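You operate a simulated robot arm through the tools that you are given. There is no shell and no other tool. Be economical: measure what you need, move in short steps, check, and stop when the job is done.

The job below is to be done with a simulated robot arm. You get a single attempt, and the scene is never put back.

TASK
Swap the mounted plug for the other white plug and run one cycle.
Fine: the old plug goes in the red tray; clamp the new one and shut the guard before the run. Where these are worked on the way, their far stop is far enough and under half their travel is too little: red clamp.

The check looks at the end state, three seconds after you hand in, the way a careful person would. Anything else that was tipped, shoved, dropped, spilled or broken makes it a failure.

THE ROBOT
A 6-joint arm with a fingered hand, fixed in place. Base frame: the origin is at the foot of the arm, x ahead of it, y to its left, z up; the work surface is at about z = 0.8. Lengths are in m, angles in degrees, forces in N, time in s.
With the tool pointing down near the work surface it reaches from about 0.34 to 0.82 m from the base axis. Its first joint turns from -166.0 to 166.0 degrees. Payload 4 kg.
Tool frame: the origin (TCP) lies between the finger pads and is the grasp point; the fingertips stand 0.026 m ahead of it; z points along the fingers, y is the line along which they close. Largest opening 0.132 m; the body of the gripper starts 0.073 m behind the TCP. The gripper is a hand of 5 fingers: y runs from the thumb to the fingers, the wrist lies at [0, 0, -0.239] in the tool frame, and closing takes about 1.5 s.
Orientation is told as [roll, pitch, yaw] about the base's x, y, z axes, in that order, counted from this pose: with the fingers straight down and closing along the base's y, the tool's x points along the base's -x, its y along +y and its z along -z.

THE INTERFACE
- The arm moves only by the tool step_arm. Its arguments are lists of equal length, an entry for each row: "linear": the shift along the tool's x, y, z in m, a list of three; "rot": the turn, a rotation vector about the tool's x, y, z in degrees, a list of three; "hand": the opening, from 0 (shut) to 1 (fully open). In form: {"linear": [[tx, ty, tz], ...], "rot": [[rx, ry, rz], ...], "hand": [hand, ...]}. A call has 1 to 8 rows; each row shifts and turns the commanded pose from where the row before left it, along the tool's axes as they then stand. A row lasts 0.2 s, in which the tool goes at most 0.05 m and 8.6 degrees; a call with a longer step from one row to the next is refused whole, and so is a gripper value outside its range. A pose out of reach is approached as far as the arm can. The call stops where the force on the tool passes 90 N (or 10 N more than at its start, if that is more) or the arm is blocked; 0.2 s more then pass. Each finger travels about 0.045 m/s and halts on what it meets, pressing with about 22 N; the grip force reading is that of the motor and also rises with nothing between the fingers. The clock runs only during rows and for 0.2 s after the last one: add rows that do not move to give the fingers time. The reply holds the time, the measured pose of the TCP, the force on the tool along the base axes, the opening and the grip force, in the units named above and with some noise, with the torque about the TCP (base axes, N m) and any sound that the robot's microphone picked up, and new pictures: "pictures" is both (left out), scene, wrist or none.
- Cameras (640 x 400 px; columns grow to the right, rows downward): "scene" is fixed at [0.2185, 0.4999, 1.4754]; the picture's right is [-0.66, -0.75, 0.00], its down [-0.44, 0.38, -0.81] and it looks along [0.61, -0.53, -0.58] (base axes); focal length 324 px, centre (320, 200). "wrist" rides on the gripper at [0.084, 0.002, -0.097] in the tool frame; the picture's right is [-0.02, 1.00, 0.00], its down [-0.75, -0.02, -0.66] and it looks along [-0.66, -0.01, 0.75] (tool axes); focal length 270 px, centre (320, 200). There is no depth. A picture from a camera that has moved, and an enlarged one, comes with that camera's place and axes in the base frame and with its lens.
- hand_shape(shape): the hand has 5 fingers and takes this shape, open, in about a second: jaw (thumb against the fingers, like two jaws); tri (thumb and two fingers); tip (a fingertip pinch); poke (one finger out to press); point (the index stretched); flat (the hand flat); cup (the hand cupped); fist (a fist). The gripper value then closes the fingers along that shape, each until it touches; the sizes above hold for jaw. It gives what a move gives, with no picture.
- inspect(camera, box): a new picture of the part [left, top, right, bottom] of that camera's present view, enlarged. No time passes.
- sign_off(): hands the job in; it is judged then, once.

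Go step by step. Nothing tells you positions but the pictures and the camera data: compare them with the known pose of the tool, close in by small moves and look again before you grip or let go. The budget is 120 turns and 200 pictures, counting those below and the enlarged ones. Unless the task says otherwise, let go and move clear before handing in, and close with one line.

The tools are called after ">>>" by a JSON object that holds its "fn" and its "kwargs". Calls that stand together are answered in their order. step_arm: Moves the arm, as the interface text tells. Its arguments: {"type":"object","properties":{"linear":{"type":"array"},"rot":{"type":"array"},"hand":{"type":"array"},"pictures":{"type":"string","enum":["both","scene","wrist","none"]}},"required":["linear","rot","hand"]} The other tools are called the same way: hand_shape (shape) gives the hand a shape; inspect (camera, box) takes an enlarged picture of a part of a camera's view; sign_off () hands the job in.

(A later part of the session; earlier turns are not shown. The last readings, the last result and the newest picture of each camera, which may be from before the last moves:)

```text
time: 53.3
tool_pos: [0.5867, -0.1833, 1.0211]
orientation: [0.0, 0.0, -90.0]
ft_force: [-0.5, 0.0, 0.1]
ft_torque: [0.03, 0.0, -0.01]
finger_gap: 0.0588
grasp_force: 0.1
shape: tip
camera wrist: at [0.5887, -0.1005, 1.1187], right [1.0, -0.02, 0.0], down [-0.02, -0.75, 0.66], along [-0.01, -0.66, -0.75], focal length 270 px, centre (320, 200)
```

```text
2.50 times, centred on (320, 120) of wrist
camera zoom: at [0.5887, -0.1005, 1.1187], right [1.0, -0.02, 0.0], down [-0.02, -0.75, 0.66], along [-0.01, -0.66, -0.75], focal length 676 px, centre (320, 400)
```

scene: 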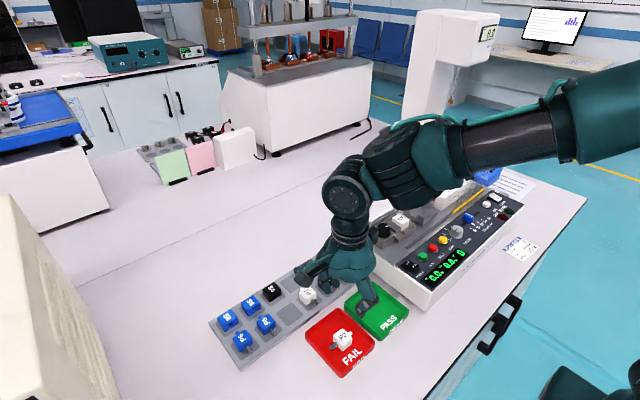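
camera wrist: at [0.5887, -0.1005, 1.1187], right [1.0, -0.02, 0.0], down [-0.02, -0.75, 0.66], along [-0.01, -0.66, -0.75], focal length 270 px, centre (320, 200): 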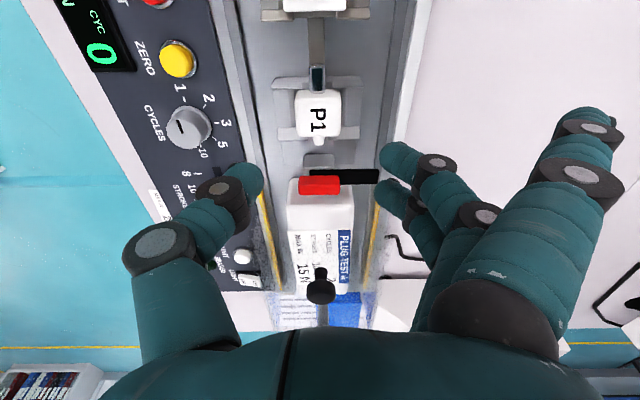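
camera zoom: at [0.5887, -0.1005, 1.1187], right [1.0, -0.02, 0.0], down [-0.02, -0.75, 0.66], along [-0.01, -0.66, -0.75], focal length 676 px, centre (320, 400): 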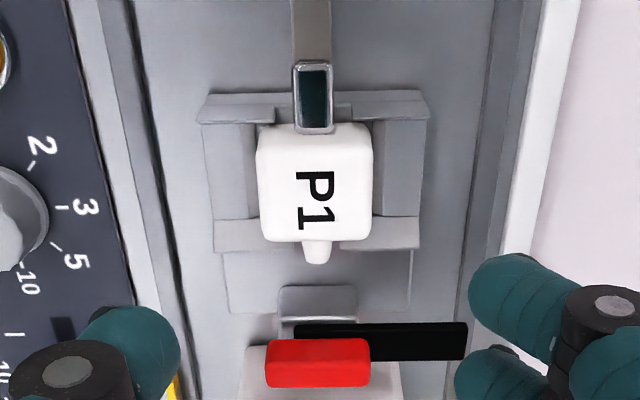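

P1 is seated properly. To swing the clamp back I'll use a single finger; switching to "poke" at a safe height to see its geometry.

>>> {"fn": "step_arm", "kwargs": {"linear": [[0.04, 0, -0.03], [0.04, 0, -0.03]], "rot": [[0, 0, 0], [0, 0, 0]], "hand": [0.45, 0.45], "pictures": "none"}}

>>> {"fn": "hand_shape", "kwargs": {"shape": "poke"}}

>>> {"fn": "step_arm", "kwargs": {"linear": [[0, 0, 0]], "rot": [[0, 0, 0]], "hand": [0], "pictures": "both"}}

>>> {"fn": "inspect", "kwargs": {"camera": "scene", "box": [360, 80, 500, 220]}}

```text
time: 53.9
tool_pos: [0.5865, -0.1049, 1.0831]
orientation: [0.0, 0.0, -90.0]
ft_force: [-0.1, -0.1, 0.0]
ft_torque: [0.0, -0.01, 0.02]
finger_gap: 0.059
grasp_force: 0.0
shape: tip
```

```text
time: 54.8
tool_pos: [0.5869, -0.1045, 1.0826]
orientation: [0.0, 0.0, -90.1]
ft_force: [-0.6, -0.7, -0.1]
ft_torque: [0.03, 0.01, 0.03]
finger_gap: 0.0
grasp_force: 0.1
shape: poke
```

```text
time: 55.2
tool_pos: [0.5873, -0.106, 1.0833]
orientation: [0.1, 0.0, -90.0]
ft_force: [0.0, -0.2, 0.4]
ft_torque: [0.0, 0.0, 0.01]
finger_gap: 0.0556
grasp_force: 0.1
shape: jaw
camera wrist: at [0.5893, -0.0218, 1.1802], right [1.0, -0.02, 0.0], down [-0.02, -0.75, 0.66], along [-0.01, -0.66, -0.75], focal length 270 px, centre (320, 200)
```

scene: 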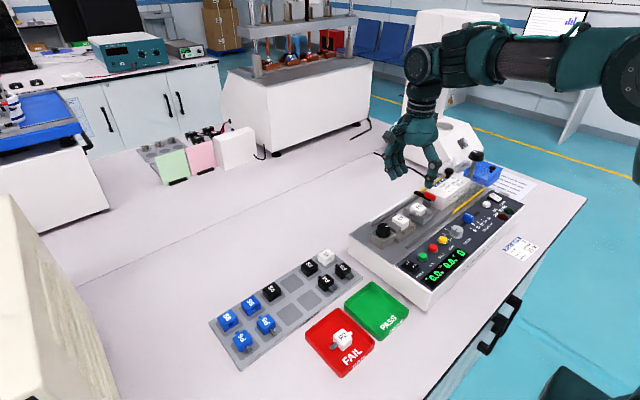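
wrist: 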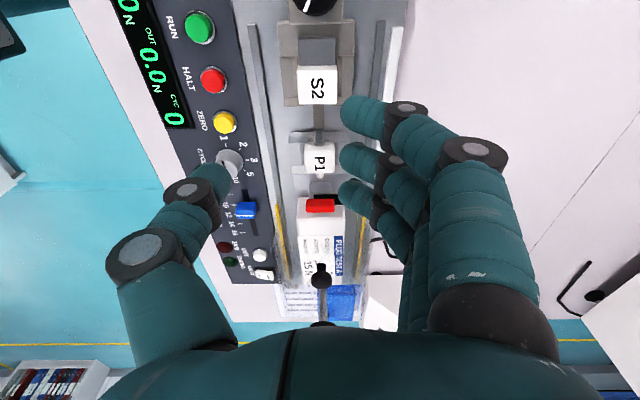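

```text
2.86 times, centred on (430, 150) of scene
camera zoom: at [0.2185, 0.4999, 1.4754], right [-0.66, -0.75, 0.0], down [-0.44, 0.38, -0.81], along [0.61, -0.53, -0.58], focal length 925 px, centre (6, 343)
```

zoom: 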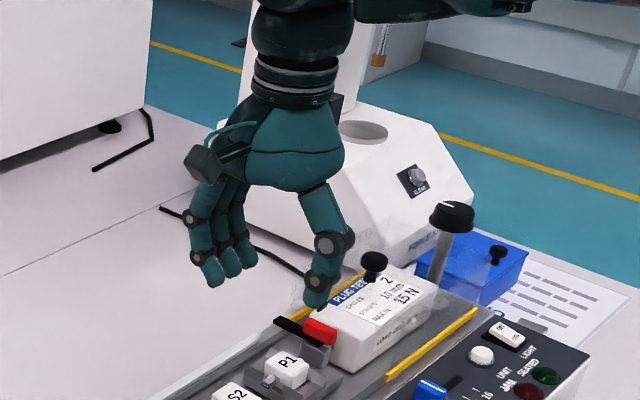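

The value 0 reverted the hand to jaw. Retrying poke with hand value 1.

>>> {"fn": "hand_shape", "kwargs": {"shape": "poke"}}

>>> {"fn": "step_arm", "kwargs": {"linear": [[0, 0, 0]], "rot": [[0, 0, 0]], "hand": [1], "pictures": "wrist"}}

>>> {"fn": "inspect", "kwargs": {"camera": "scene", "box": [360, 80, 500, 220]}}

```text
time: 56.1
tool_pos: [0.5886, -0.1062, 1.0828]
orientation: [0.0, -0.1, -90.0]
ft_force: [0.3, 0.2, 0.7]
ft_torque: [-0.02, 0.0, 0.01]
finger_gap: 0.0
grasp_force: 0.0
shape: poke
```

```text
time: 56.5
tool_pos: [0.5878, -0.1063, 1.0828]
orientation: [0.0, 0.1, -90.0]
ft_force: [0.1, -0.1, 0.1]
ft_torque: [-0.06, -0.01, 0.01]
finger_gap: 0.0
grasp_force: 0.0
shape: poke
camera wrist: at [0.5893, -0.0219, 1.1802], right [1.0, -0.02, 0.0], down [-0.02, -0.75, 0.66], along [-0.01, -0.66, -0.75], focal length 270 px, centre (320, 200)
```

wrist: 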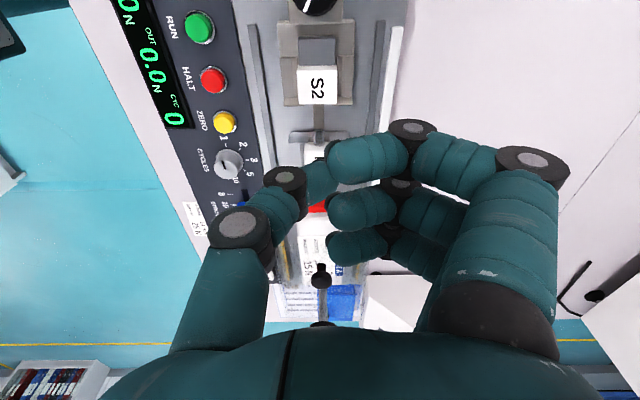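

```text
2.86 times, centred on (430, 150) of scene
camera zoom: at [0.2185, 0.4999, 1.4754], right [-0.66, -0.75, 0.0], down [-0.44, 0.38, -0.81], along [0.61, -0.53, -0.58], focal length 925 px, centre (6, 343)
```

zoom: 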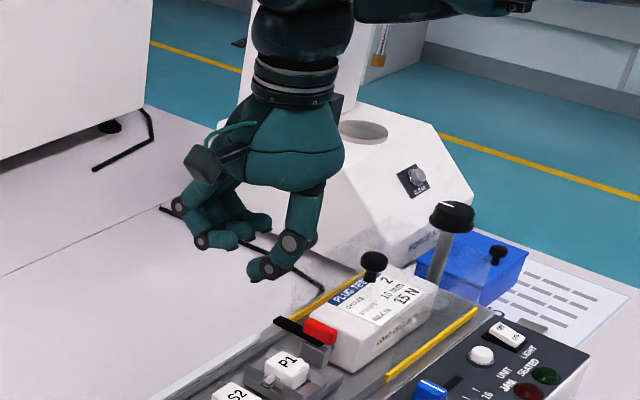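

>>> {"fn": "hand_shape", "kwargs": {"shape": "point"}}

>>> {"fn": "inspect", "kwargs": {"camera": "wrist", "box": [0, 0, 640, 400]}}

>>> {"fn": "inspect", "kwargs": {"camera": "scene", "box": [360, 80, 500, 220]}}

```text
time: 57.4
tool_pos: [0.5869, -0.1047, 1.0835]
orientation: [0.1, 0.0, -89.9]
ft_force: [0.0, 0.0, 0.2]
ft_torque: [0.02, -0.03, -0.02]
finger_gap: 0.126
grasp_force: 0.1
shape: point
```

```text
1.00 times, centred on (320, 200) of wrist (not enlarged: the box is as wide or as high as the picture)
camera zoom: at [0.5893, -0.0219, 1.1802], right [1.0, -0.02, 0.0], down [-0.02, -0.75, 0.66], along [-0.01, -0.66, -0.75], focal length 270 px, centre (320, 200)
```

zoom: 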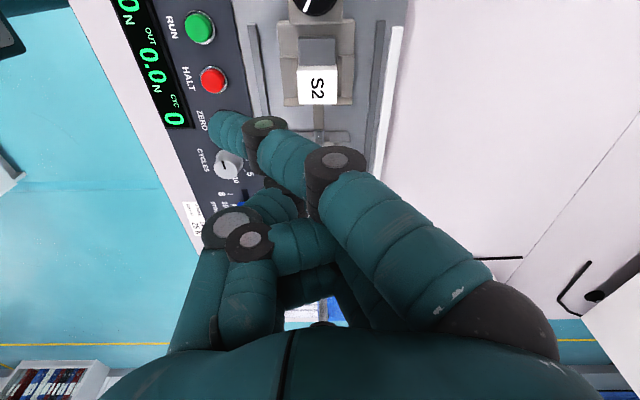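

```text
2.86 times, centred on (430, 150) of scene
camera zoom: at [0.2185, 0.4999, 1.4754], right [-0.66, -0.75, 0.0], down [-0.44, 0.38, -0.81], along [0.61, -0.53, -0.58], focal length 925 px, centre (6, 343)
```

zoom: 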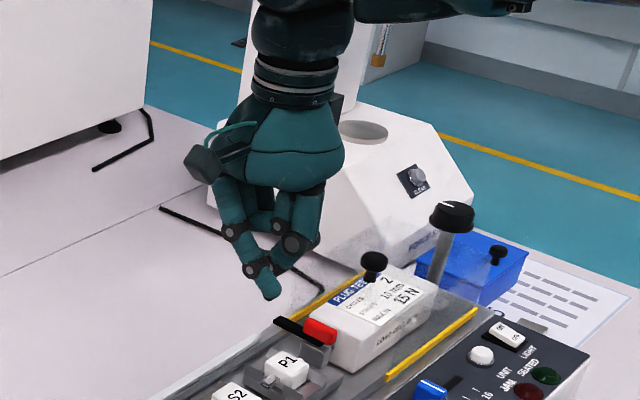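

Neither shape gives a clean vertical finger. Plan: closed pinch pressed lightly on top of the bar's free end, dragging it toward +y, then finishing from behind.

>>> {"fn": "hand_shape", "kwargs": {"shape": "tip"}}

>>> {"fn": "step_arm", "kwargs": {"linear": [[-0.04, 0.014, 0], [-0.04, 0.014, 0], [-0.04, 0.012, 0], [0, 0, 0.03], [0, 0, 0.03], [0, 0, 0.03], [0, 0, 0.015]], "rot": [[0, 0, 0], [0, 0, 0], [0, 0, 0], [0, 0, 0], [0, 0, 0], [0, 0, 0], [0, 0, 0]], "hand": [0, 0, 0, 0, 0, 0, 0], "pictures": "wrist"}}

>>> {"fn": "inspect", "kwargs": {"camera": "scene", "box": [398, 150, 468, 220]}}

```text
time: 58.3
tool_pos: [0.5871, -0.1039, 1.0826]
orientation: [0.0, 0.0, -89.9]
ft_force: [0.1, 0.1, 0.6]
ft_torque: [0.0, 0.01, -0.02]
finger_gap: 0.1319
grasp_force: 0.1
shape: tip
```

```text
time: 59.9
tool_pos: [0.628, -0.2227, 0.9752]
orientation: [0.0, 0.1, -89.9]
ft_force: [0.6, 0.2, 0.4]
ft_torque: [-0.01, 0.0, -0.05]
finger_gap: 0.0
grasp_force: 0.0
shape: tip
camera wrist: at [0.6299, -0.1396, 1.0727], right [1.0, -0.02, 0.0], down [-0.02, -0.75, 0.66], along [-0.01, -0.66, -0.75], focal length 270 px, centre (320, 200)
```

wrist: 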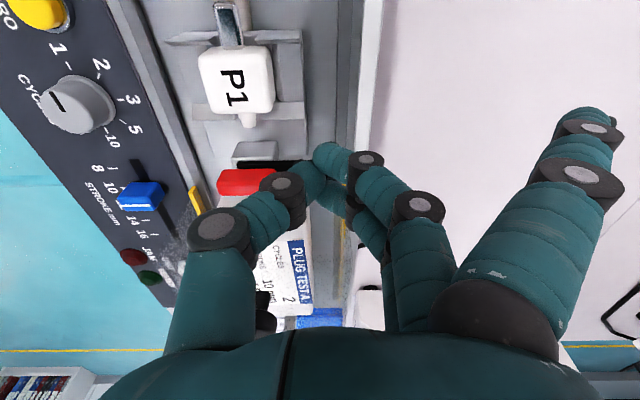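

```text
5.71 times, centred on (433, 185) of scene
camera zoom: at [0.2185, 0.4999, 1.4754], right [-0.66, -0.75, 0.0], down [-0.44, 0.38, -0.81], along [0.61, -0.53, -0.58], focal length 1850 px, centre (-326, 286)
```

zoom: 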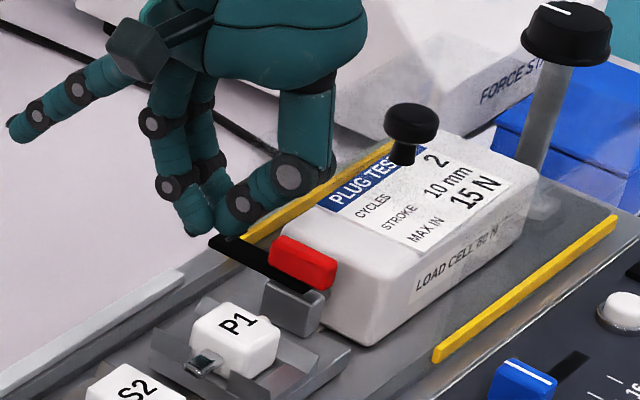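

>>> {"fn": "step_arm", "kwargs": {"linear": [[-0.004, 0, 0.006], [0, 0, 0.005], [0, 0, 0.004], [0, 0, 0.003]], "rot": [[0, 0, 0], [0, 0, 0], [0, 0, 0], [0, 0, 0]], "hand": [0, 0, 0, 0], "pictures": "none"}}

>>> {"fn": "inspect", "kwargs": {"camera": "scene", "box": [408, 160, 458, 210]}}

```text
time: 60.9
tool_pos: [0.6257, -0.2265, 0.9624]
orientation: [0.4, -0.1, -90.0]
ft_force: [-7.7, 0.9, 47.4]
ft_torque: [-0.19, 0.33, 0.01]
finger_gap: 0.0001
grasp_force: 21.7
shape: tip
```

```text
8.00 times, centred on (433, 185) of scene
camera zoom: at [0.2185, 0.4999, 1.4754], right [-0.66, -0.75, 0.0], down [-0.44, 0.38, -0.81], along [0.61, -0.53, -0.58], focal length 2590 px, centre (-584, 320)
```

zoom: 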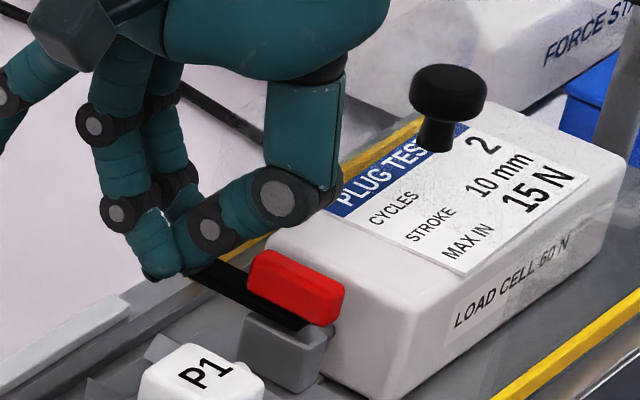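

Contact at z≈0.962 with 47 N; ease to ~20 N and drag along the arc.

>>> {"fn": "step_arm", "kwargs": {"linear": [[0, 0, -0.0025], [0.005, -0.001, 0], [0.006, -0.002, 0], [0.006, -0.003, 0], [0.006, -0.004, 0]], "rot": [[0, 0, 0], [0, 0, 0], [0, 0, 0], [0, 0, 0], [0, 0, 0]], "hand": [0, 0, 0, 0, 0], "pictures": "wrist"}}

>>> {"fn": "inspect", "kwargs": {"camera": "scene", "box": [408, 160, 458, 210]}}

```text
time: 62.1
tool_pos: [0.6135, -0.2023, 0.9608]
orientation: [0.0, -0.1, -90.1]
ft_force: [-2.0, -4.3, 27.2]
ft_torque: [-0.29, 0.1, 0.02]
finger_gap: 0.0001
grasp_force: 21.8
shape: tip
camera wrist: at [0.6172, -0.1194, 1.0589], right [1.0, -0.02, 0.0], down [-0.02, -0.75, 0.66], along [-0.01, -0.66, -0.75], focal length 270 px, centre (320, 200)
```

wrist: 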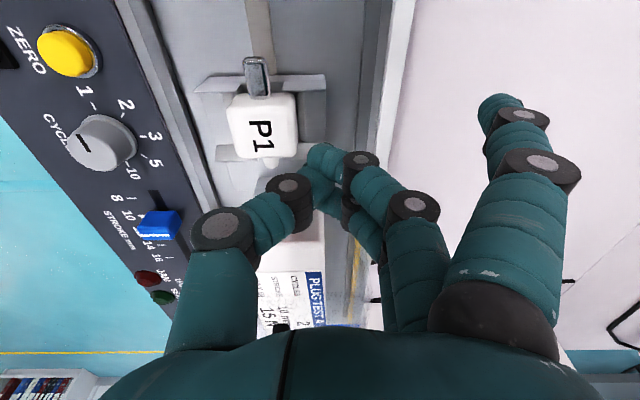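

```text
8.00 times, centred on (433, 185) of scene
camera zoom: at [0.2185, 0.4999, 1.4754], right [-0.66, -0.75, 0.0], down [-0.44, 0.38, -0.81], along [0.61, -0.53, -0.58], focal length 2590 px, centre (-584, 320)
```

zoom: 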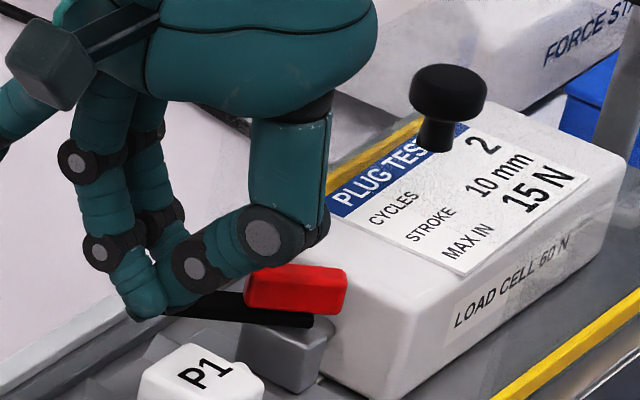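

Dragging works. Continue the arc toward closed.

>>> {"fn": "step_arm", "kwargs": {"linear": [[0.004, -0.005, 0], [0.003, -0.005, 0], [0.002, -0.006, 0], [0.001, -0.006, 0], [0, -0.006, 0]], "rot": [[0, 0, 0], [0, 0, 0], [0, 0, 0], [0, 0, 0], [0, 0, 0]], "hand": [0, 0, 0, 0, 0], "pictures": "wrist"}}

>>> {"fn": "inspect", "kwargs": {"camera": "scene", "box": [408, 160, 458, 220]}}

```text
time: 63.3
tool_pos: [0.5892, -0.1927, 0.962]
orientation: [0.1, 0.0, -89.9]
ft_force: [2.8, 7.5, 38.9]
ft_torque: [0.04, -0.02, 0.06]
finger_gap: 0.0
grasp_force: 22.3
shape: tip
camera wrist: at [0.5904, -0.1088, 1.0588], right [1.0, -0.02, 0.0], down [-0.02, -0.75, 0.66], along [-0.01, -0.66, -0.75], focal length 270 px, centre (320, 200)
```

wrist: 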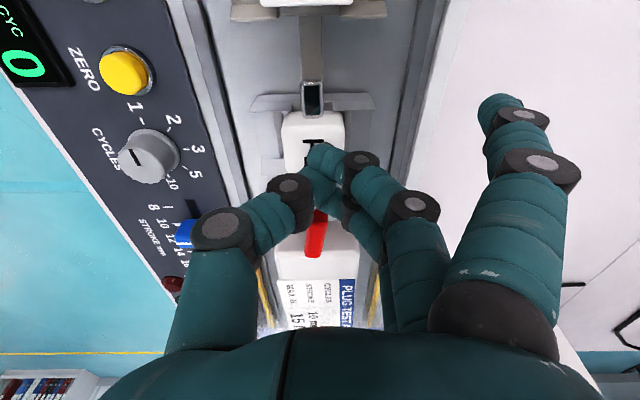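

```text
6.67 times, centred on (433, 190) of scene
camera zoom: at [0.2185, 0.4999, 1.4754], right [-0.66, -0.75, 0.0], down [-0.44, 0.38, -0.81], along [0.61, -0.53, -0.58], focal length 2159 px, centre (-433, 267)
```

zoom: 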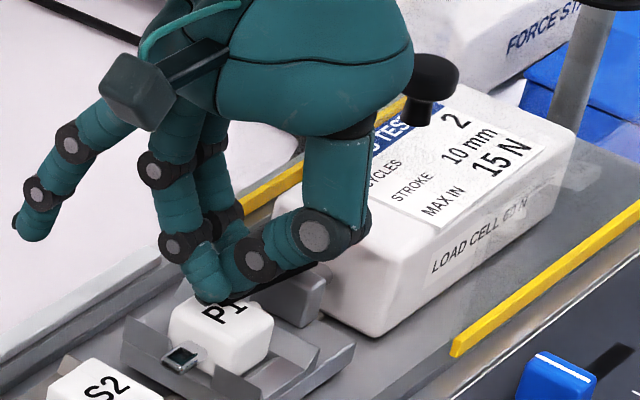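

Almost closed (~10° left). A bit more toward -x until it stops.

>>> {"fn": "step_arm", "kwargs": {"linear": [[0, -0.004, 0], [0, -0.004, 0], [0, -0.004, 0], [0, -0.003, 0]], "rot": [[0, 0, 0], [0, 0, 0], [0, 0, 0], [0, 0, 0]], "hand": [0, 0, 0, 0], "pictures": "none"}}

>>> {"fn": "step_arm", "kwargs": {"linear": [[0, 0, -0.03], [0.01, 0, -0.04], [0.01, 0, -0.03]], "rot": [[0, 0, 0], [0, 0, 0], [0, 0, 0]], "hand": [0, 0, 0], "pictures": "wrist"}}

>>> {"fn": "inspect", "kwargs": {"camera": "scene", "box": [408, 160, 458, 220]}}

>>> {"fn": "inspect", "kwargs": {"camera": "wrist", "box": [250, 40, 390, 200]}}

```text
time: 64.3
tool_pos: [0.5718, -0.1945, 0.9574]
orientation: [-0.3, 0.1, -90.3]
ft_force: [0.7, 0.1, -0.2]
ft_torque: [-0.01, 0.0, -0.05]
finger_gap: 0.0
grasp_force: 22.2
shape: tip
```

```text
time: 65.1
tool_pos: [0.5736, -0.1737, 1.0642]
orientation: [-0.2, 0.0, -90.0]
ft_force: [-0.2, -0.2, 0.3]
ft_torque: [-0.01, -0.02, -0.01]
finger_gap: 0.0003
grasp_force: 22.0
shape: tip
camera wrist: at [0.5761, -0.0895, 1.161], right [1.0, -0.02, 0.0], down [-0.01, -0.75, 0.66], along [-0.01, -0.66, -0.75], focal length 270 px, centre (320, 200)
```

wrist: 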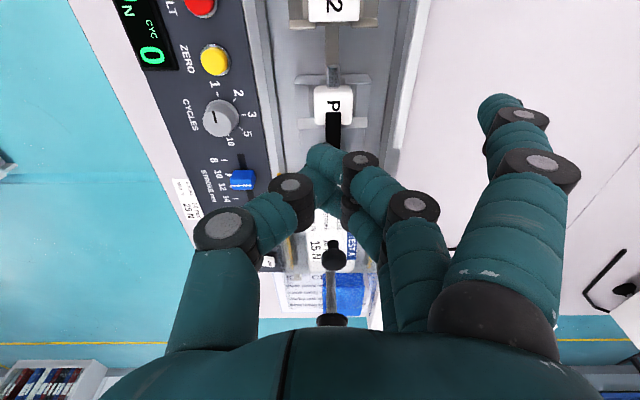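

```text
6.67 times, centred on (433, 190) of scene
camera zoom: at [0.2185, 0.4999, 1.4754], right [-0.66, -0.75, 0.0], down [-0.44, 0.38, -0.81], along [0.61, -0.53, -0.58], focal length 2159 px, centre (-433, 267)
```

zoom: 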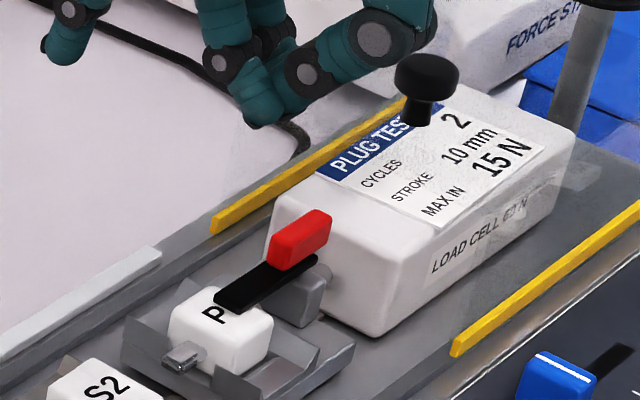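

```text
2.50 times, centred on (320, 120) of wrist
camera zoom: at [0.5761, -0.0895, 1.161], right [1.0, -0.02, 0.0], down [-0.01, -0.75, 0.66], along [-0.01, -0.66, -0.75], focal length 676 px, centre (320, 400)
```

zoom: 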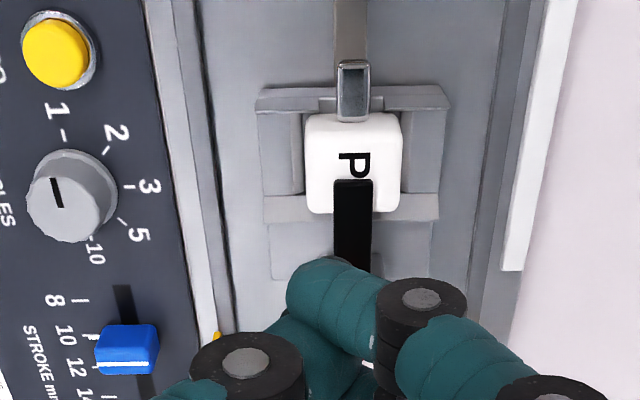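

The clamp is closed just as it was originally. Checking the cycles dial closely.

>>> {"fn": "inspect", "kwargs": {"camera": "wrist", "box": [185, 70, 265, 150]}}

>>> {"fn": "inspect", "kwargs": {"camera": "scene", "box": [420, 205, 500, 285]}}

```text
5.00 times, centred on (225, 110) of wrist
camera zoom: at [0.5761, -0.0895, 1.161], right [1.0, -0.02, 0.0], down [-0.01, -0.75, 0.66], along [-0.01, -0.66, -0.75], focal length 1351 px, centre (795, 650)
```

zoom: 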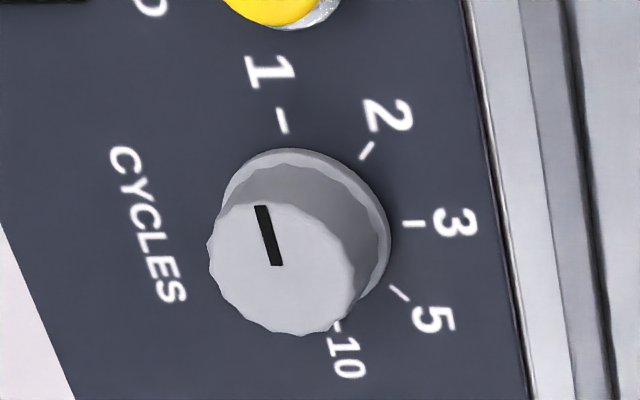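

```text
5.00 times, centred on (460, 245) of scene
camera zoom: at [0.2185, 0.4999, 1.4754], right [-0.66, -0.75, 0.0], down [-0.44, 0.38, -0.81], along [0.61, -0.53, -0.58], focal length 1619 px, centre (-380, -25)
```

zoom: 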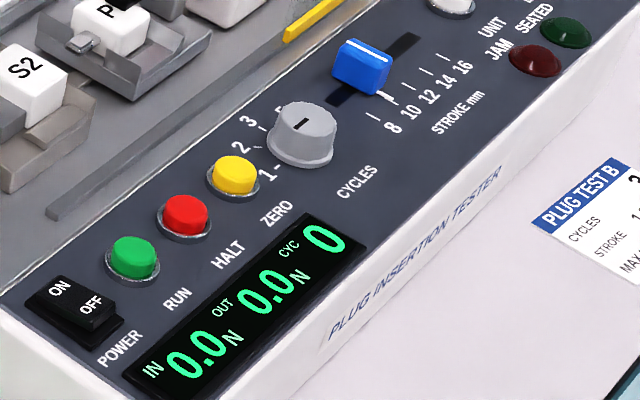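

The dial points at 1 already, so no change there. Next the guard: hover over its black knob with the pinch opened.

>>> {"fn": "step_arm", "kwargs": {"linear": [[0, 0, -0.04], [-0.04, 0.004, -0.015], [-0.04, 0.004, 0], [0, 0, 0], [0, 0, 0]], "rot": [[0, 0, 0], [0, 0, 0], [0, 0, 0], [0, 0, 0], [0, 0, 0]], "hand": [0.4, 0.4, 0.4, 0.4, 0.4], "pictures": "wrist"}}

>>> {"fn": "inspect", "kwargs": {"camera": "scene", "box": [400, 110, 500, 210]}}

```text
time: 66.3
tool_pos: [0.5794, -0.2538, 1.1161]
orientation: [0.0, 0.0, -90.0]
ft_force: [0.2, 0.1, -0.3]
ft_torque: [0.01, -0.01, -0.02]
finger_gap: 0.0524
grasp_force: 0.1
shape: tip
camera wrist: at [0.5815, -0.1707, 1.2138], right [1.0, -0.02, 0.0], down [-0.02, -0.75, 0.66], along [-0.01, -0.66, -0.75], focal length 270 px, centre (320, 200)
```

wrist: 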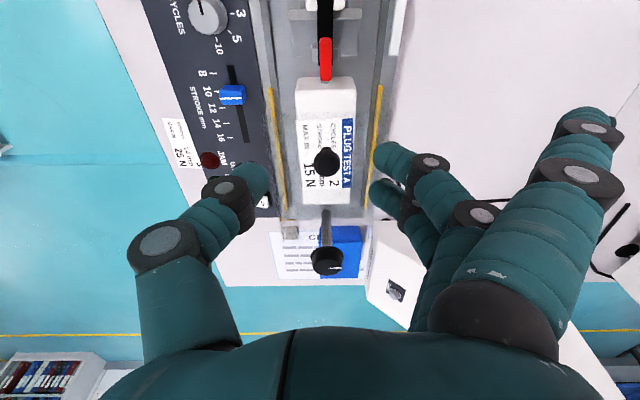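

```text
4.00 times, centred on (450, 160) of scene
camera zoom: at [0.2185, 0.4999, 1.4754], right [-0.66, -0.75, 0.0], down [-0.44, 0.38, -0.81], along [0.61, -0.53, -0.58], focal length 1295 px, centre (-200, 360)
```

zoom: 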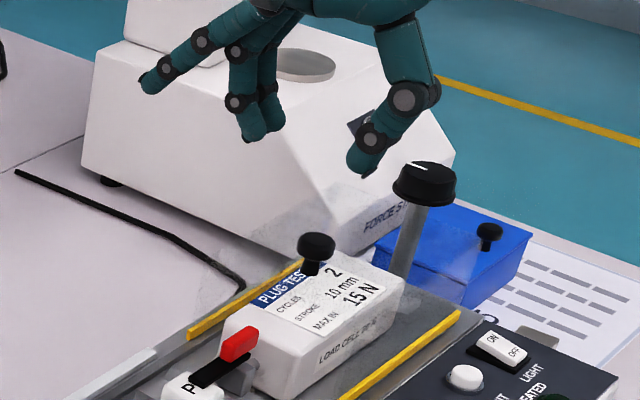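

Knob at (0.584, -0.310, 0.998). Descend around it.

>>> {"fn": "step_arm", "kwargs": {"linear": [[-0.03, 0.003, 0], [-0.027, 0.002, 0.02], [0, 0, 0.04], [0, 0, 0.038]], "rot": [[0, 0, 0], [0, 0, 0], [0, 0, 0], [0, 0, 0]], "hand": [0.4, 0.4, 0.4, 0.4], "pictures": "wrist"}}

>>> {"fn": "inspect", "kwargs": {"camera": "scene", "box": [420, 130, 500, 210]}}

```text
time: 67.3
tool_pos: [0.5861, -0.3096, 1.0188]
orientation: [0.0, 0.0, -89.9]
ft_force: [0.5, -0.2, 0.6]
ft_torque: [-0.02, -0.05, -0.03]
finger_gap: 0.0523
grasp_force: 0.0
shape: tip
camera wrist: at [0.5876, -0.2273, 1.1149], right [1.0, -0.02, 0.0], down [-0.02, -0.75, 0.66], along [-0.01, -0.66, -0.75], focal length 270 px, centre (320, 200)
```

wrist: 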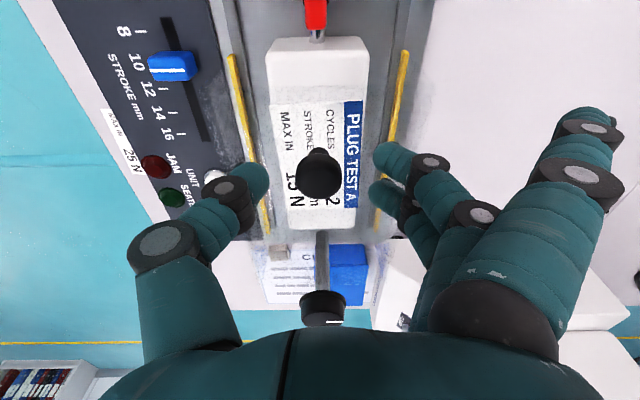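

```text
5.00 times, centred on (460, 170) of scene
camera zoom: at [0.2185, 0.4999, 1.4754], right [-0.66, -0.75, 0.0], down [-0.44, 0.38, -0.81], along [0.61, -0.53, -0.58], focal length 1619 px, centre (-380, 350)
```

zoom: 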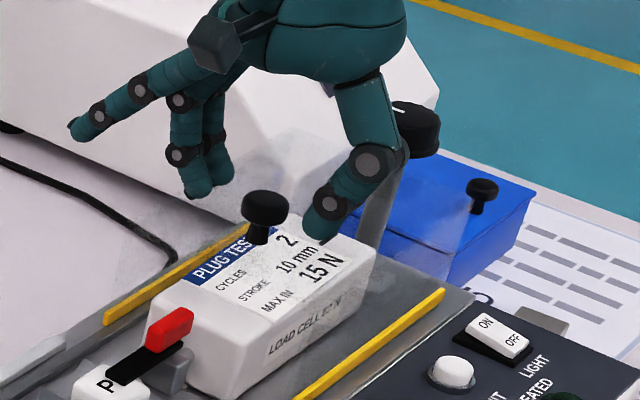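

>>> {"fn": "step_arm", "kwargs": {"linear": [[0.002, -0.001, 0.004], [0, 0, 0], [0, 0, 0], [0, 0, 0], [0, 0, 0]], "rot": [[0, 0, 0], [0, 0, 0], [0, 0, 0], [0, 0, 0], [0, 0, 0]], "hand": [0.2, 0.05, 0, 0, 0], "pictures": "wrist"}}

>>> {"fn": "inspect", "kwargs": {"camera": "scene", "box": [420, 130, 500, 210]}}

```text
time: 68.5
tool_pos: [0.583, -0.3081, 1.0124]
orientation: [-0.1, 0.1, -90.0]
ft_force: [-7.2, 2.5, -0.3]
ft_torque: [0.01, 0.04, 0.04]
finger_gap: 0.0094
grasp_force: 22.1
shape: tip
camera wrist: at [0.5857, -0.2248, 1.1101], right [1.0, -0.02, 0.0], down [-0.01, -0.75, 0.66], along [-0.01, -0.66, -0.75], focal length 270 px, centre (320, 200)
```

wrist: 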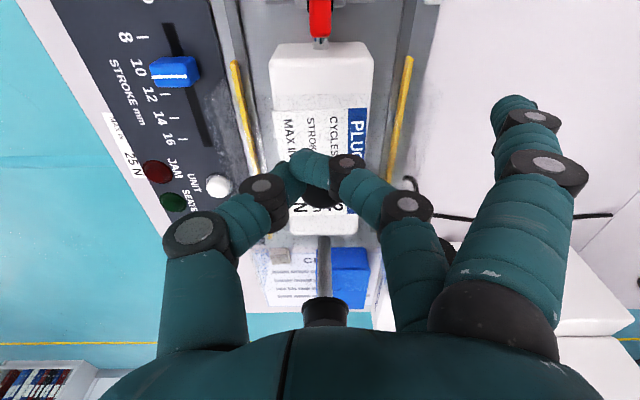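

```text
5.00 times, centred on (460, 170) of scene
camera zoom: at [0.2185, 0.4999, 1.4754], right [-0.66, -0.75, 0.0], down [-0.44, 0.38, -0.81], along [0.61, -0.53, -0.58], focal length 1619 px, centre (-380, 350)
```

zoom: 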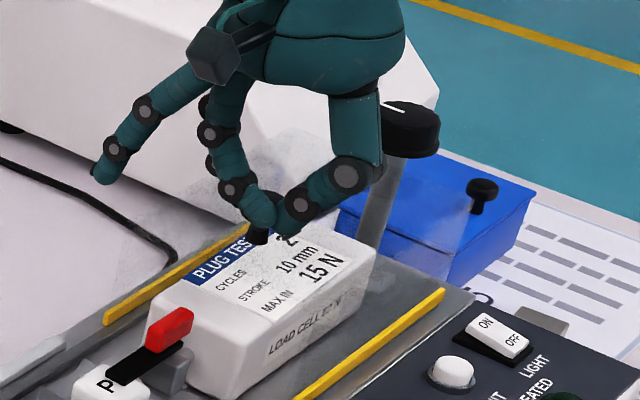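

Gripped around the knob. Pull a little toward +y and check the guard moves.

>>> {"fn": "step_arm", "kwargs": {"linear": [[0.01, 0, 0], [0.015, 0, 0], [0.015, 0, 0]], "rot": [[0, 0, 0], [0, 0, 0], [0, 0, 0]], "hand": [0, 0, 0], "pictures": "none"}}

>>> {"fn": "inspect", "kwargs": {"camera": "scene", "box": [400, 130, 500, 230]}}

```text
time: 69.3
tool_pos: [0.5837, -0.2678, 1.013]
orientation: [0.2, 0.0, -90.0]
ft_force: [-6.3, -0.7, -5.6]
ft_torque: [-0.04, 0.07, 0.0]
finger_gap: 0.0091
grasp_force: 22.1
shape: tip
```

```text
4.00 times, centred on (450, 180) of scene
camera zoom: at [0.2185, 0.4999, 1.4754], right [-0.66, -0.75, 0.0], down [-0.44, 0.38, -0.81], along [0.61, -0.53, -0.58], focal length 1295 px, centre (-200, 280)
```

zoom: 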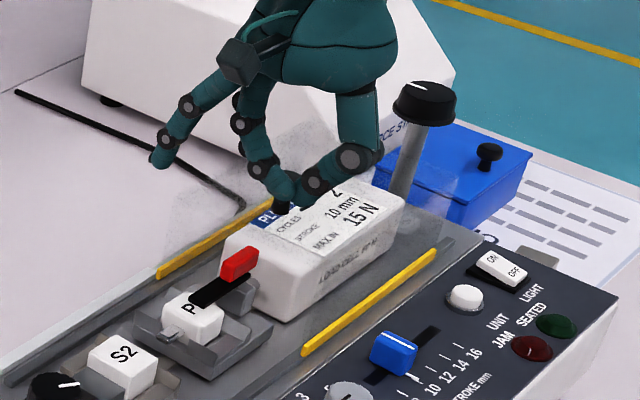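

The guard slides with it. Continue.

>>> {"fn": "step_arm", "kwargs": {"linear": [[0.025, 0, 0], [0.025, 0, 0], [0.025, 0, 0], [0.025, 0, 0], [0.025, 0, 0]], "rot": [[0, 0, 0], [0, 0, 0], [0, 0, 0], [0, 0, 0], [0, 0, 0]], "hand": [0, 0, 0, 0, 0], "pictures": "none"}}

>>> {"fn": "inspect", "kwargs": {"camera": "scene", "box": [340, 130, 500, 270]}}

```text
time: 70.5
tool_pos: [0.5823, -0.1447, 1.0134]
orientation: [-0.1, 0.0, -90.0]
ft_force: [0.3, -0.9, -4.3]
ft_torque: [-0.01, -0.08, 0.02]
finger_gap: 0.0084
grasp_force: 22.2
shape: tip
```

```text
2.86 times, centred on (420, 200) of scene
camera zoom: at [0.2185, 0.4999, 1.4754], right [-0.66, -0.75, 0.0], down [-0.44, 0.38, -0.81], along [0.61, -0.53, -0.58], focal length 925 px, centre (34, 200)
```

zoom: 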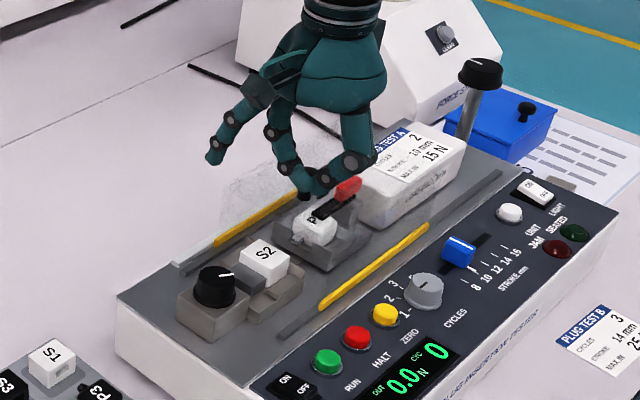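

>>> {"fn": "step_arm", "kwargs": {"linear": [[0.015, 0, 0], [0.015, 0, 0], [0.012, 0, 0], [0.01, 0, 0], [0.008, 0, 0], [0.006, 0, 0]], "rot": [[0, 0, 0], [0, 0, 0], [0, 0, 0], [0, 0, 0], [0, 0, 0], [0, 0, 0]], "hand": [0, 0, 0, 0, 0, 0], "pictures": "none"}}

>>> {"fn": "inspect", "kwargs": {"camera": "scene", "box": [340, 130, 500, 270]}}

```text
time: 71.9
tool_pos: [0.5848, -0.077, 1.014]
orientation: [0.0, 0.1, -90.1]
ft_force: [3.8, 1.8, -0.7]
ft_torque: [0.02, -0.04, 0.1]
finger_gap: 0.0041
grasp_force: 21.9
shape: tip
```

```text
2.86 times, centred on (420, 200) of scene
camera zoom: at [0.2185, 0.4999, 1.4754], right [-0.66, -0.75, 0.0], down [-0.44, 0.38, -0.81], along [0.61, -0.53, -0.58], focal length 925 px, centre (34, 200)
```

zoom: 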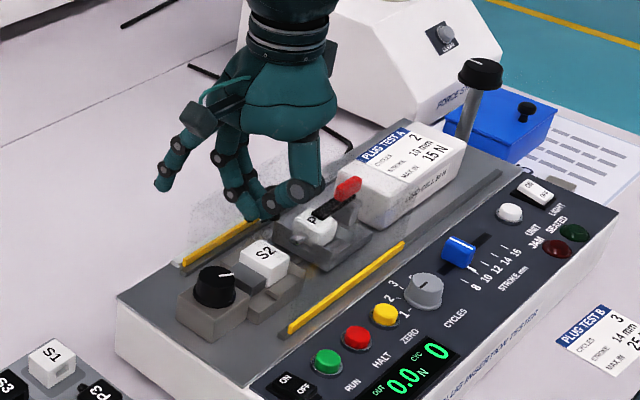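

>>> {"fn": "step_arm", "kwargs": {"linear": [[0.004, 0, 0], [0.004, 0, 0]], "rot": [[0, 0, 0], [0, 0, 0]], "hand": [0, 0], "pictures": "wrist"}}

>>> {"fn": "inspect", "kwargs": {"camera": "scene", "box": [370, 170, 450, 250]}}

```text
time: 72.5
tool_pos: [0.5849, -0.0692, 1.0131]
orientation: [-0.1, 0.0, -90.0]
ft_force: [0.0, 0.9, -0.1]
ft_torque: [0.0, 0.0, 0.01]
finger_gap: 0.0035
grasp_force: 22.0
shape: tip
camera wrist: at [0.5872, 0.0139, 1.1101], right [1.0, -0.02, 0.0], down [-0.02, -0.75, 0.66], along [-0.01, -0.66, -0.75], focal length 270 px, centre (320, 200)
```

wrist: 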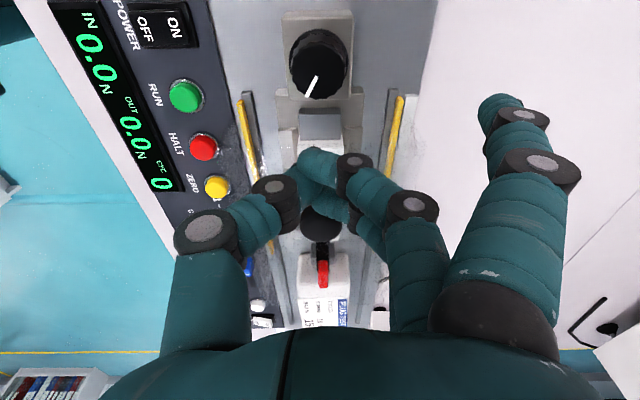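

```text
5.00 times, centred on (410, 210) of scene
camera zoom: at [0.2185, 0.4999, 1.4754], right [-0.66, -0.75, 0.0], down [-0.44, 0.38, -0.81], along [0.61, -0.53, -0.58], focal length 1619 px, centre (-130, 150)
```

zoom: 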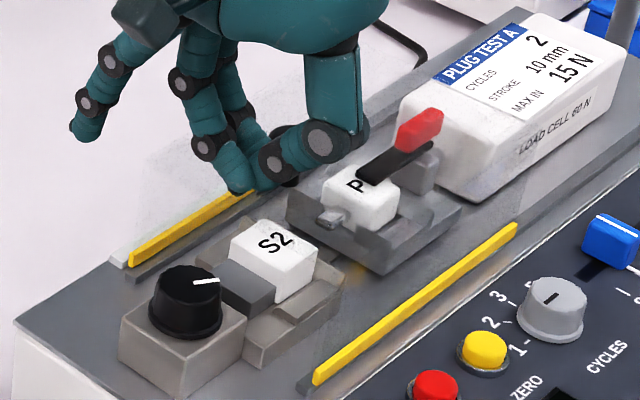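

The pinch slipped off near the end; the knob is at y≈-0.102 and the guard seems a few mm short of its stop. I'll push it from behind.

>>> {"fn": "step_arm", "kwargs": {"linear": [[0, 0, -0.035], [-0.04, 0, -0.005], [-0.035, 0, 0], [0, 0, 0.04], [0, 0, 0.005], [0.008, 0, 0]], "rot": [[0, 0, 0], [0, 0, 0], [0, 0, 0], [0, 0, 0], [0, 0, 0], [0, 0, 0]], "hand": [0, 0, 0, 0, 0, 0], "pictures": "wrist"}}

>>> {"fn": "inspect", "kwargs": {"camera": "scene", "box": [370, 170, 450, 250]}}

```text
time: 73.9
tool_pos: [0.5865, -0.1392, 1.0076]
orientation: [0.0, 0.0, -89.9]
ft_force: [-0.7, 0.1, -0.2]
ft_torque: [0.03, -0.02, 0.04]
finger_gap: 0.004
grasp_force: 21.8
shape: tip
camera wrist: at [0.5875, -0.0543, 1.1042], right [1.0, -0.02, 0.0], down [-0.01, -0.75, 0.66], along [-0.01, -0.66, -0.75], focal length 270 px, centre (320, 200)
```

wrist: 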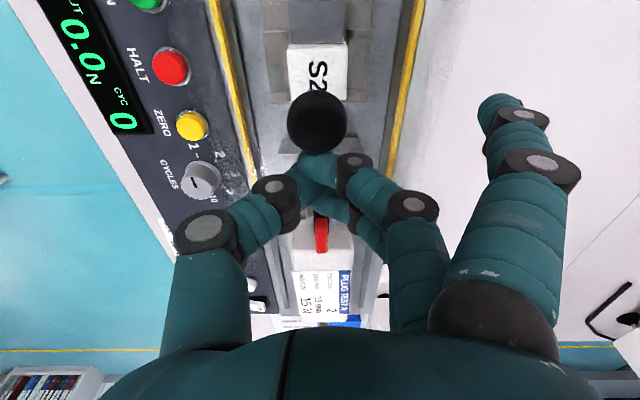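

```text
5.00 times, centred on (410, 210) of scene
camera zoom: at [0.2185, 0.4999, 1.4754], right [-0.66, -0.75, 0.0], down [-0.44, 0.38, -0.81], along [0.61, -0.53, -0.58], focal length 1619 px, centre (-130, 150)
```

zoom: 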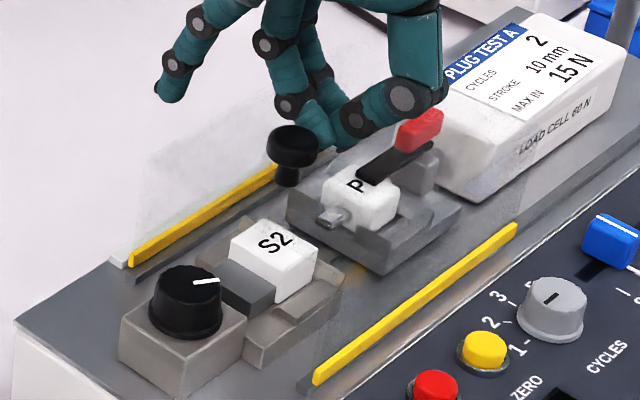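

Fingers are right behind the knob. Pushing gently toward +y until the force rises.

>>> {"fn": "step_arm", "kwargs": {"linear": [[0.005, 0, 0], [0.004, 0, 0], [0.004, 0, 0], [0.003, 0, 0], [0.003, 0, 0]], "rot": [[0, 0, 0], [0, 0, 0], [0, 0, 0], [0, 0, 0], [0, 0, 0]], "hand": [0, 0, 0, 0, 0], "pictures": "none"}}

>>> {"fn": "inspect", "kwargs": {"camera": "scene", "box": [370, 170, 450, 250]}}

```text
time: 74.9
tool_pos: [0.5833, -0.1323, 1.0095]
orientation: [0.2, -0.5, -91.7]
ft_force: [-0.9, -26.8, -1.1]
ft_torque: [-0.45, 0.03, 0.08]
finger_gap: 0.0039
grasp_force: 21.4
shape: tip
stopped in row 5: the force on the tool passed its limit at 94 N (the readings are from after the stop); the commanded pose is now the measured one
```

```text
5.00 times, centred on (410, 210) of scene
camera zoom: at [0.2185, 0.4999, 1.4754], right [-0.66, -0.75, 0.0], down [-0.44, 0.38, -0.81], along [0.61, -0.53, -0.58], focal length 1619 px, centre (-130, 150)
```

zoom: 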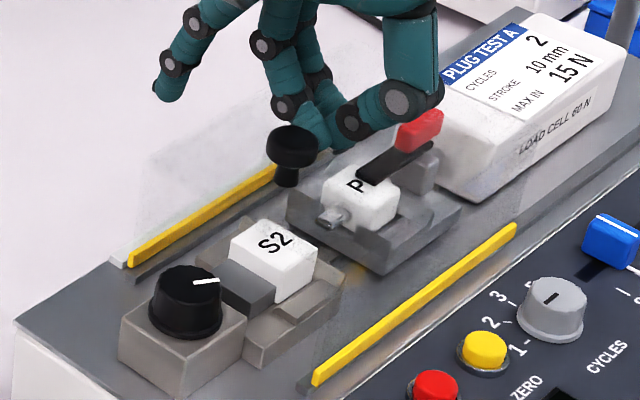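

The guard is against its stop (force rose to the limit with no movement), so it's shut. Now back off, rise, and prepare a pointing finger for the green RUN button at ≈(0.481, -0.059, 0.905).

>>> {"fn": "step_arm", "kwargs": {"linear": [[-0.012, 0, 0], [0, 0, -0.04], [0.02, -0.02, -0.04], [0.03, -0.03, -0.02], [0.03, -0.03, 0], [0.015, -0.03, 0], [0, -0.02, 0]], "rot": [[0, 0, 0], [0, 0, 0], [0, 0, -8], [0, 0, -8], [0, 0, -8], [0, 0, -8], [0, 0, -8]], "hand": [0, 0, 0, 0, 0, 0, 0], "pictures": "none"}}

>>> {"fn": "hand_shape", "kwargs": {"shape": "point"}}

>>> {"fn": "step_arm", "kwargs": {"linear": [[0, 0, 0], [0, 0, 0], [0, 0, 0], [0, 0, 0], [0, 0, 0], [0, 0, 0], [0, 0, 0], [0, 0, 0]], "rot": [[0, 0, -8.5], [0, 0, -8.5], [0, 0, -8.5], [0, 0, -8.5], [0, 0, -8.5], [0, 0, -8.5], [0, 0, -8.5], [0, 0, -8.5]], "hand": [1, 1, 1, 1, 1, 1, 1, 1], "pictures": "none"}}

>>> {"fn": "step_arm", "kwargs": {"linear": [[0, 0, 0], [0, 0, 0], [0, 0, 0], [0, 0, 0], [0, 0, 0], [0, 0, 0], [0, 0, 0], [0, 0, 0]], "rot": [[0, 0, -8.5], [0, 0, -8.5], [0, 0, -8.5], [0, 0, -8.5], [0, 0, -8.5], [0, 0, -8.5], [0, 0, -8.5], [0, 0, -8.5]], "hand": [1, 1, 1, 1, 1, 1, 1, 1], "pictures": "both"}}

```text
time: 76.5
tool_pos: [0.4437, -0.0772, 1.1063]
orientation: [-0.2, -0.3, -51.2]
ft_force: [0.0, -0.7, 0.7]
ft_torque: [0.01, -0.02, 0.02]
finger_gap: 0.0038
grasp_force: 22.4
shape: tip
```

```text
time: 77.4
tool_pos: [0.4442, -0.0784, 1.1061]
orientation: [-0.1, -0.4, -51.4]
ft_force: [0.5, 0.5, -0.4]
ft_torque: [0.0, 0.01, 0.01]
finger_gap: 0.0
grasp_force: 0.0
shape: point
```

```text
time: 79.2
tool_pos: [0.4434, -0.0803, 1.1068]
orientation: [-0.4, 0.1, 16.8]
ft_force: [-0.3, 0.0, 0.4]
ft_torque: [0.0, -0.01, -0.02]
finger_gap: 0.0
grasp_force: 0.1
shape: point
```

```text
time: 81.0
tool_pos: [0.4584, -0.0331, 1.1296]
orientation: [0.2, -2.4, 83.4]
ft_force: [0.3, -0.5, 0.6]
ft_torque: [-0.02, 0.0, 0.0]
finger_gap: 0.0
grasp_force: 0.1
shape: point
out of reach, approached as far as the arm can: row 7, 8
camera wrist: at [0.447, -0.121, 1.2237], right [-0.99, 0.13, 0.01], down [0.1, 0.72, 0.69], along [0.09, 0.68, -0.72], focal length 270 px, centre (320, 200)
```

scene: 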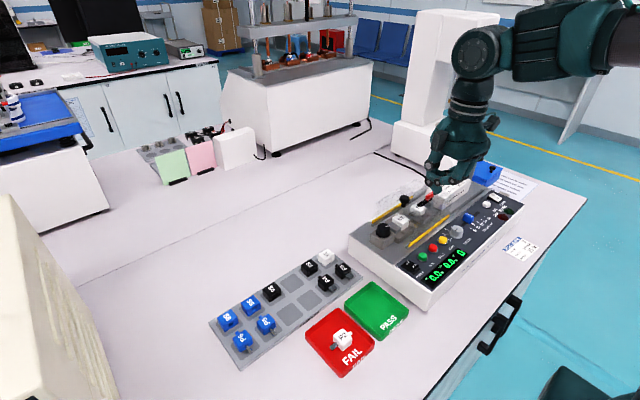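
wrist: 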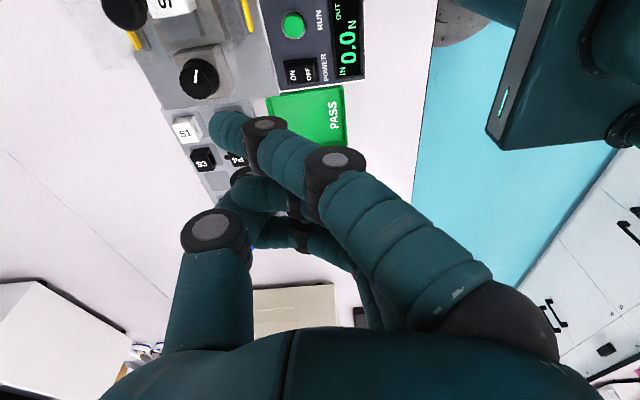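

The wrist nears its limit at yaw ~83; I'll turn back ~15° and move the fingertip over RUN.

>>> {"fn": "step_arm", "kwargs": {"linear": [[0, 0, 0], [0, 0, 0], [0, 0, 0.03]], "rot": [[0, 0, 8], [0, 0, 7], [0, 0, 0]], "hand": [1, 1, 1], "pictures": "wrist"}}

>>> {"fn": "inspect", "kwargs": {"camera": "scene", "box": [370, 130, 510, 290]}}

```text
time: 81.8
tool_pos: [0.4571, -0.0287, 1.0985]
orientation: [1.0, -2.3, 68.4]
ft_force: [-0.3, 0.2, -0.5]
ft_torque: [-0.01, 0.01, -0.02]
finger_gap: 0.0
grasp_force: 0.0
shape: point
camera wrist: at [0.4243, -0.1118, 1.1926], right [-0.92, 0.39, 0.02], down [0.29, 0.67, 0.69], along [0.26, 0.64, -0.73], focal length 270 px, centre (320, 200)
```

wrist: 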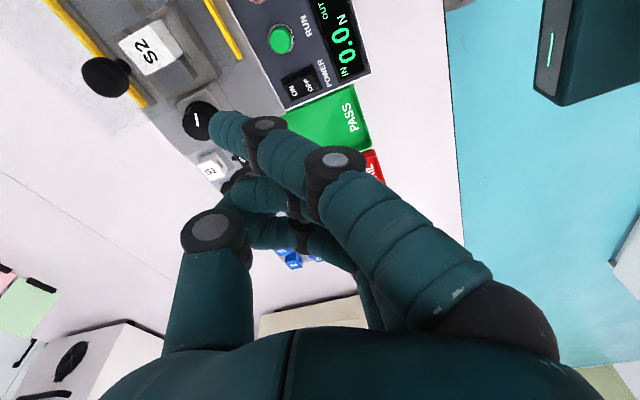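

```text
2.50 times, centred on (440, 210) of scene
camera zoom: at [0.2185, 0.4999, 1.4754], right [-0.66, -0.75, 0.0], down [-0.44, 0.38, -0.81], along [0.61, -0.53, -0.58], focal length 810 px, centre (20, 175)
```

zoom: 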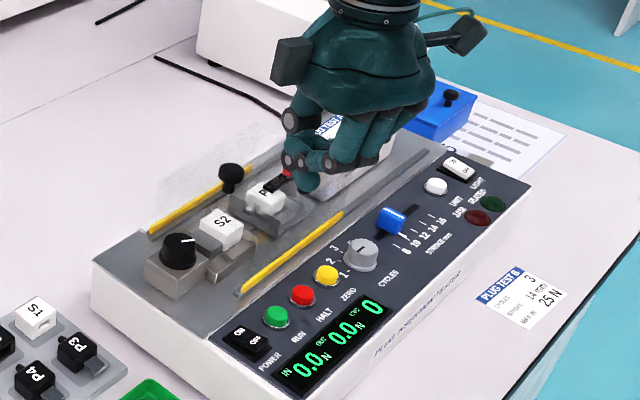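

>>> {"fn": "step_arm", "kwargs": {"linear": [[-0.013, 0.002, 0.03], [0, 0, 0.04], [0, 0, 0.03], [0, 0, 0]], "rot": [[0, 0, 0], [0, 0, 0], [0, 0, 0], [0, 0, 0]], "hand": [1, 1, 1, 1], "pictures": "wrist"}}

>>> {"fn": "inspect", "kwargs": {"camera": "scene", "box": [380, 180, 480, 280]}}

```text
time: 82.8
tool_pos: [0.462, -0.0138, 0.9966]
orientation: [1.1, -2.1, 68.2]
ft_force: [0.7, -0.6, 0.1]
ft_torque: [-0.02, -0.04, 0.01]
finger_gap: 0.0
grasp_force: 0.1
shape: point
camera wrist: at [0.4293, -0.097, 1.0907], right [-0.92, 0.39, 0.02], down [0.29, 0.67, 0.69], along [0.25, 0.64, -0.73], focal length 270 px, centre (320, 200)
```

wrist: 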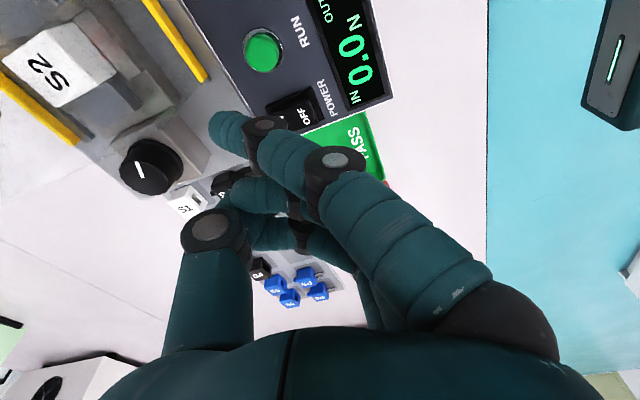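

```text
4.00 times, centred on (430, 230) of scene
camera zoom: at [0.2185, 0.4999, 1.4754], right [-0.66, -0.75, 0.0], down [-0.44, 0.38, -0.81], along [0.61, -0.53, -0.58], focal length 1295 px, centre (-120, 80)
```

zoom: 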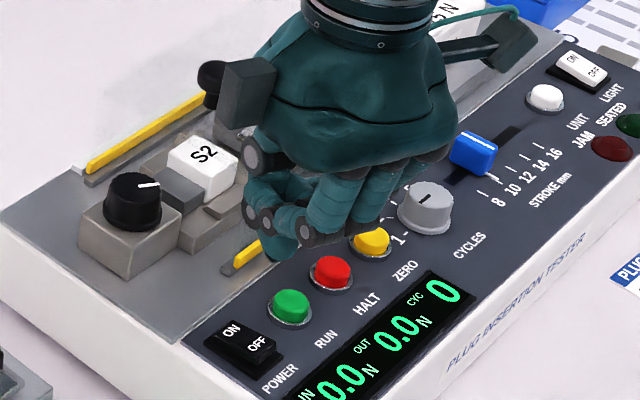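

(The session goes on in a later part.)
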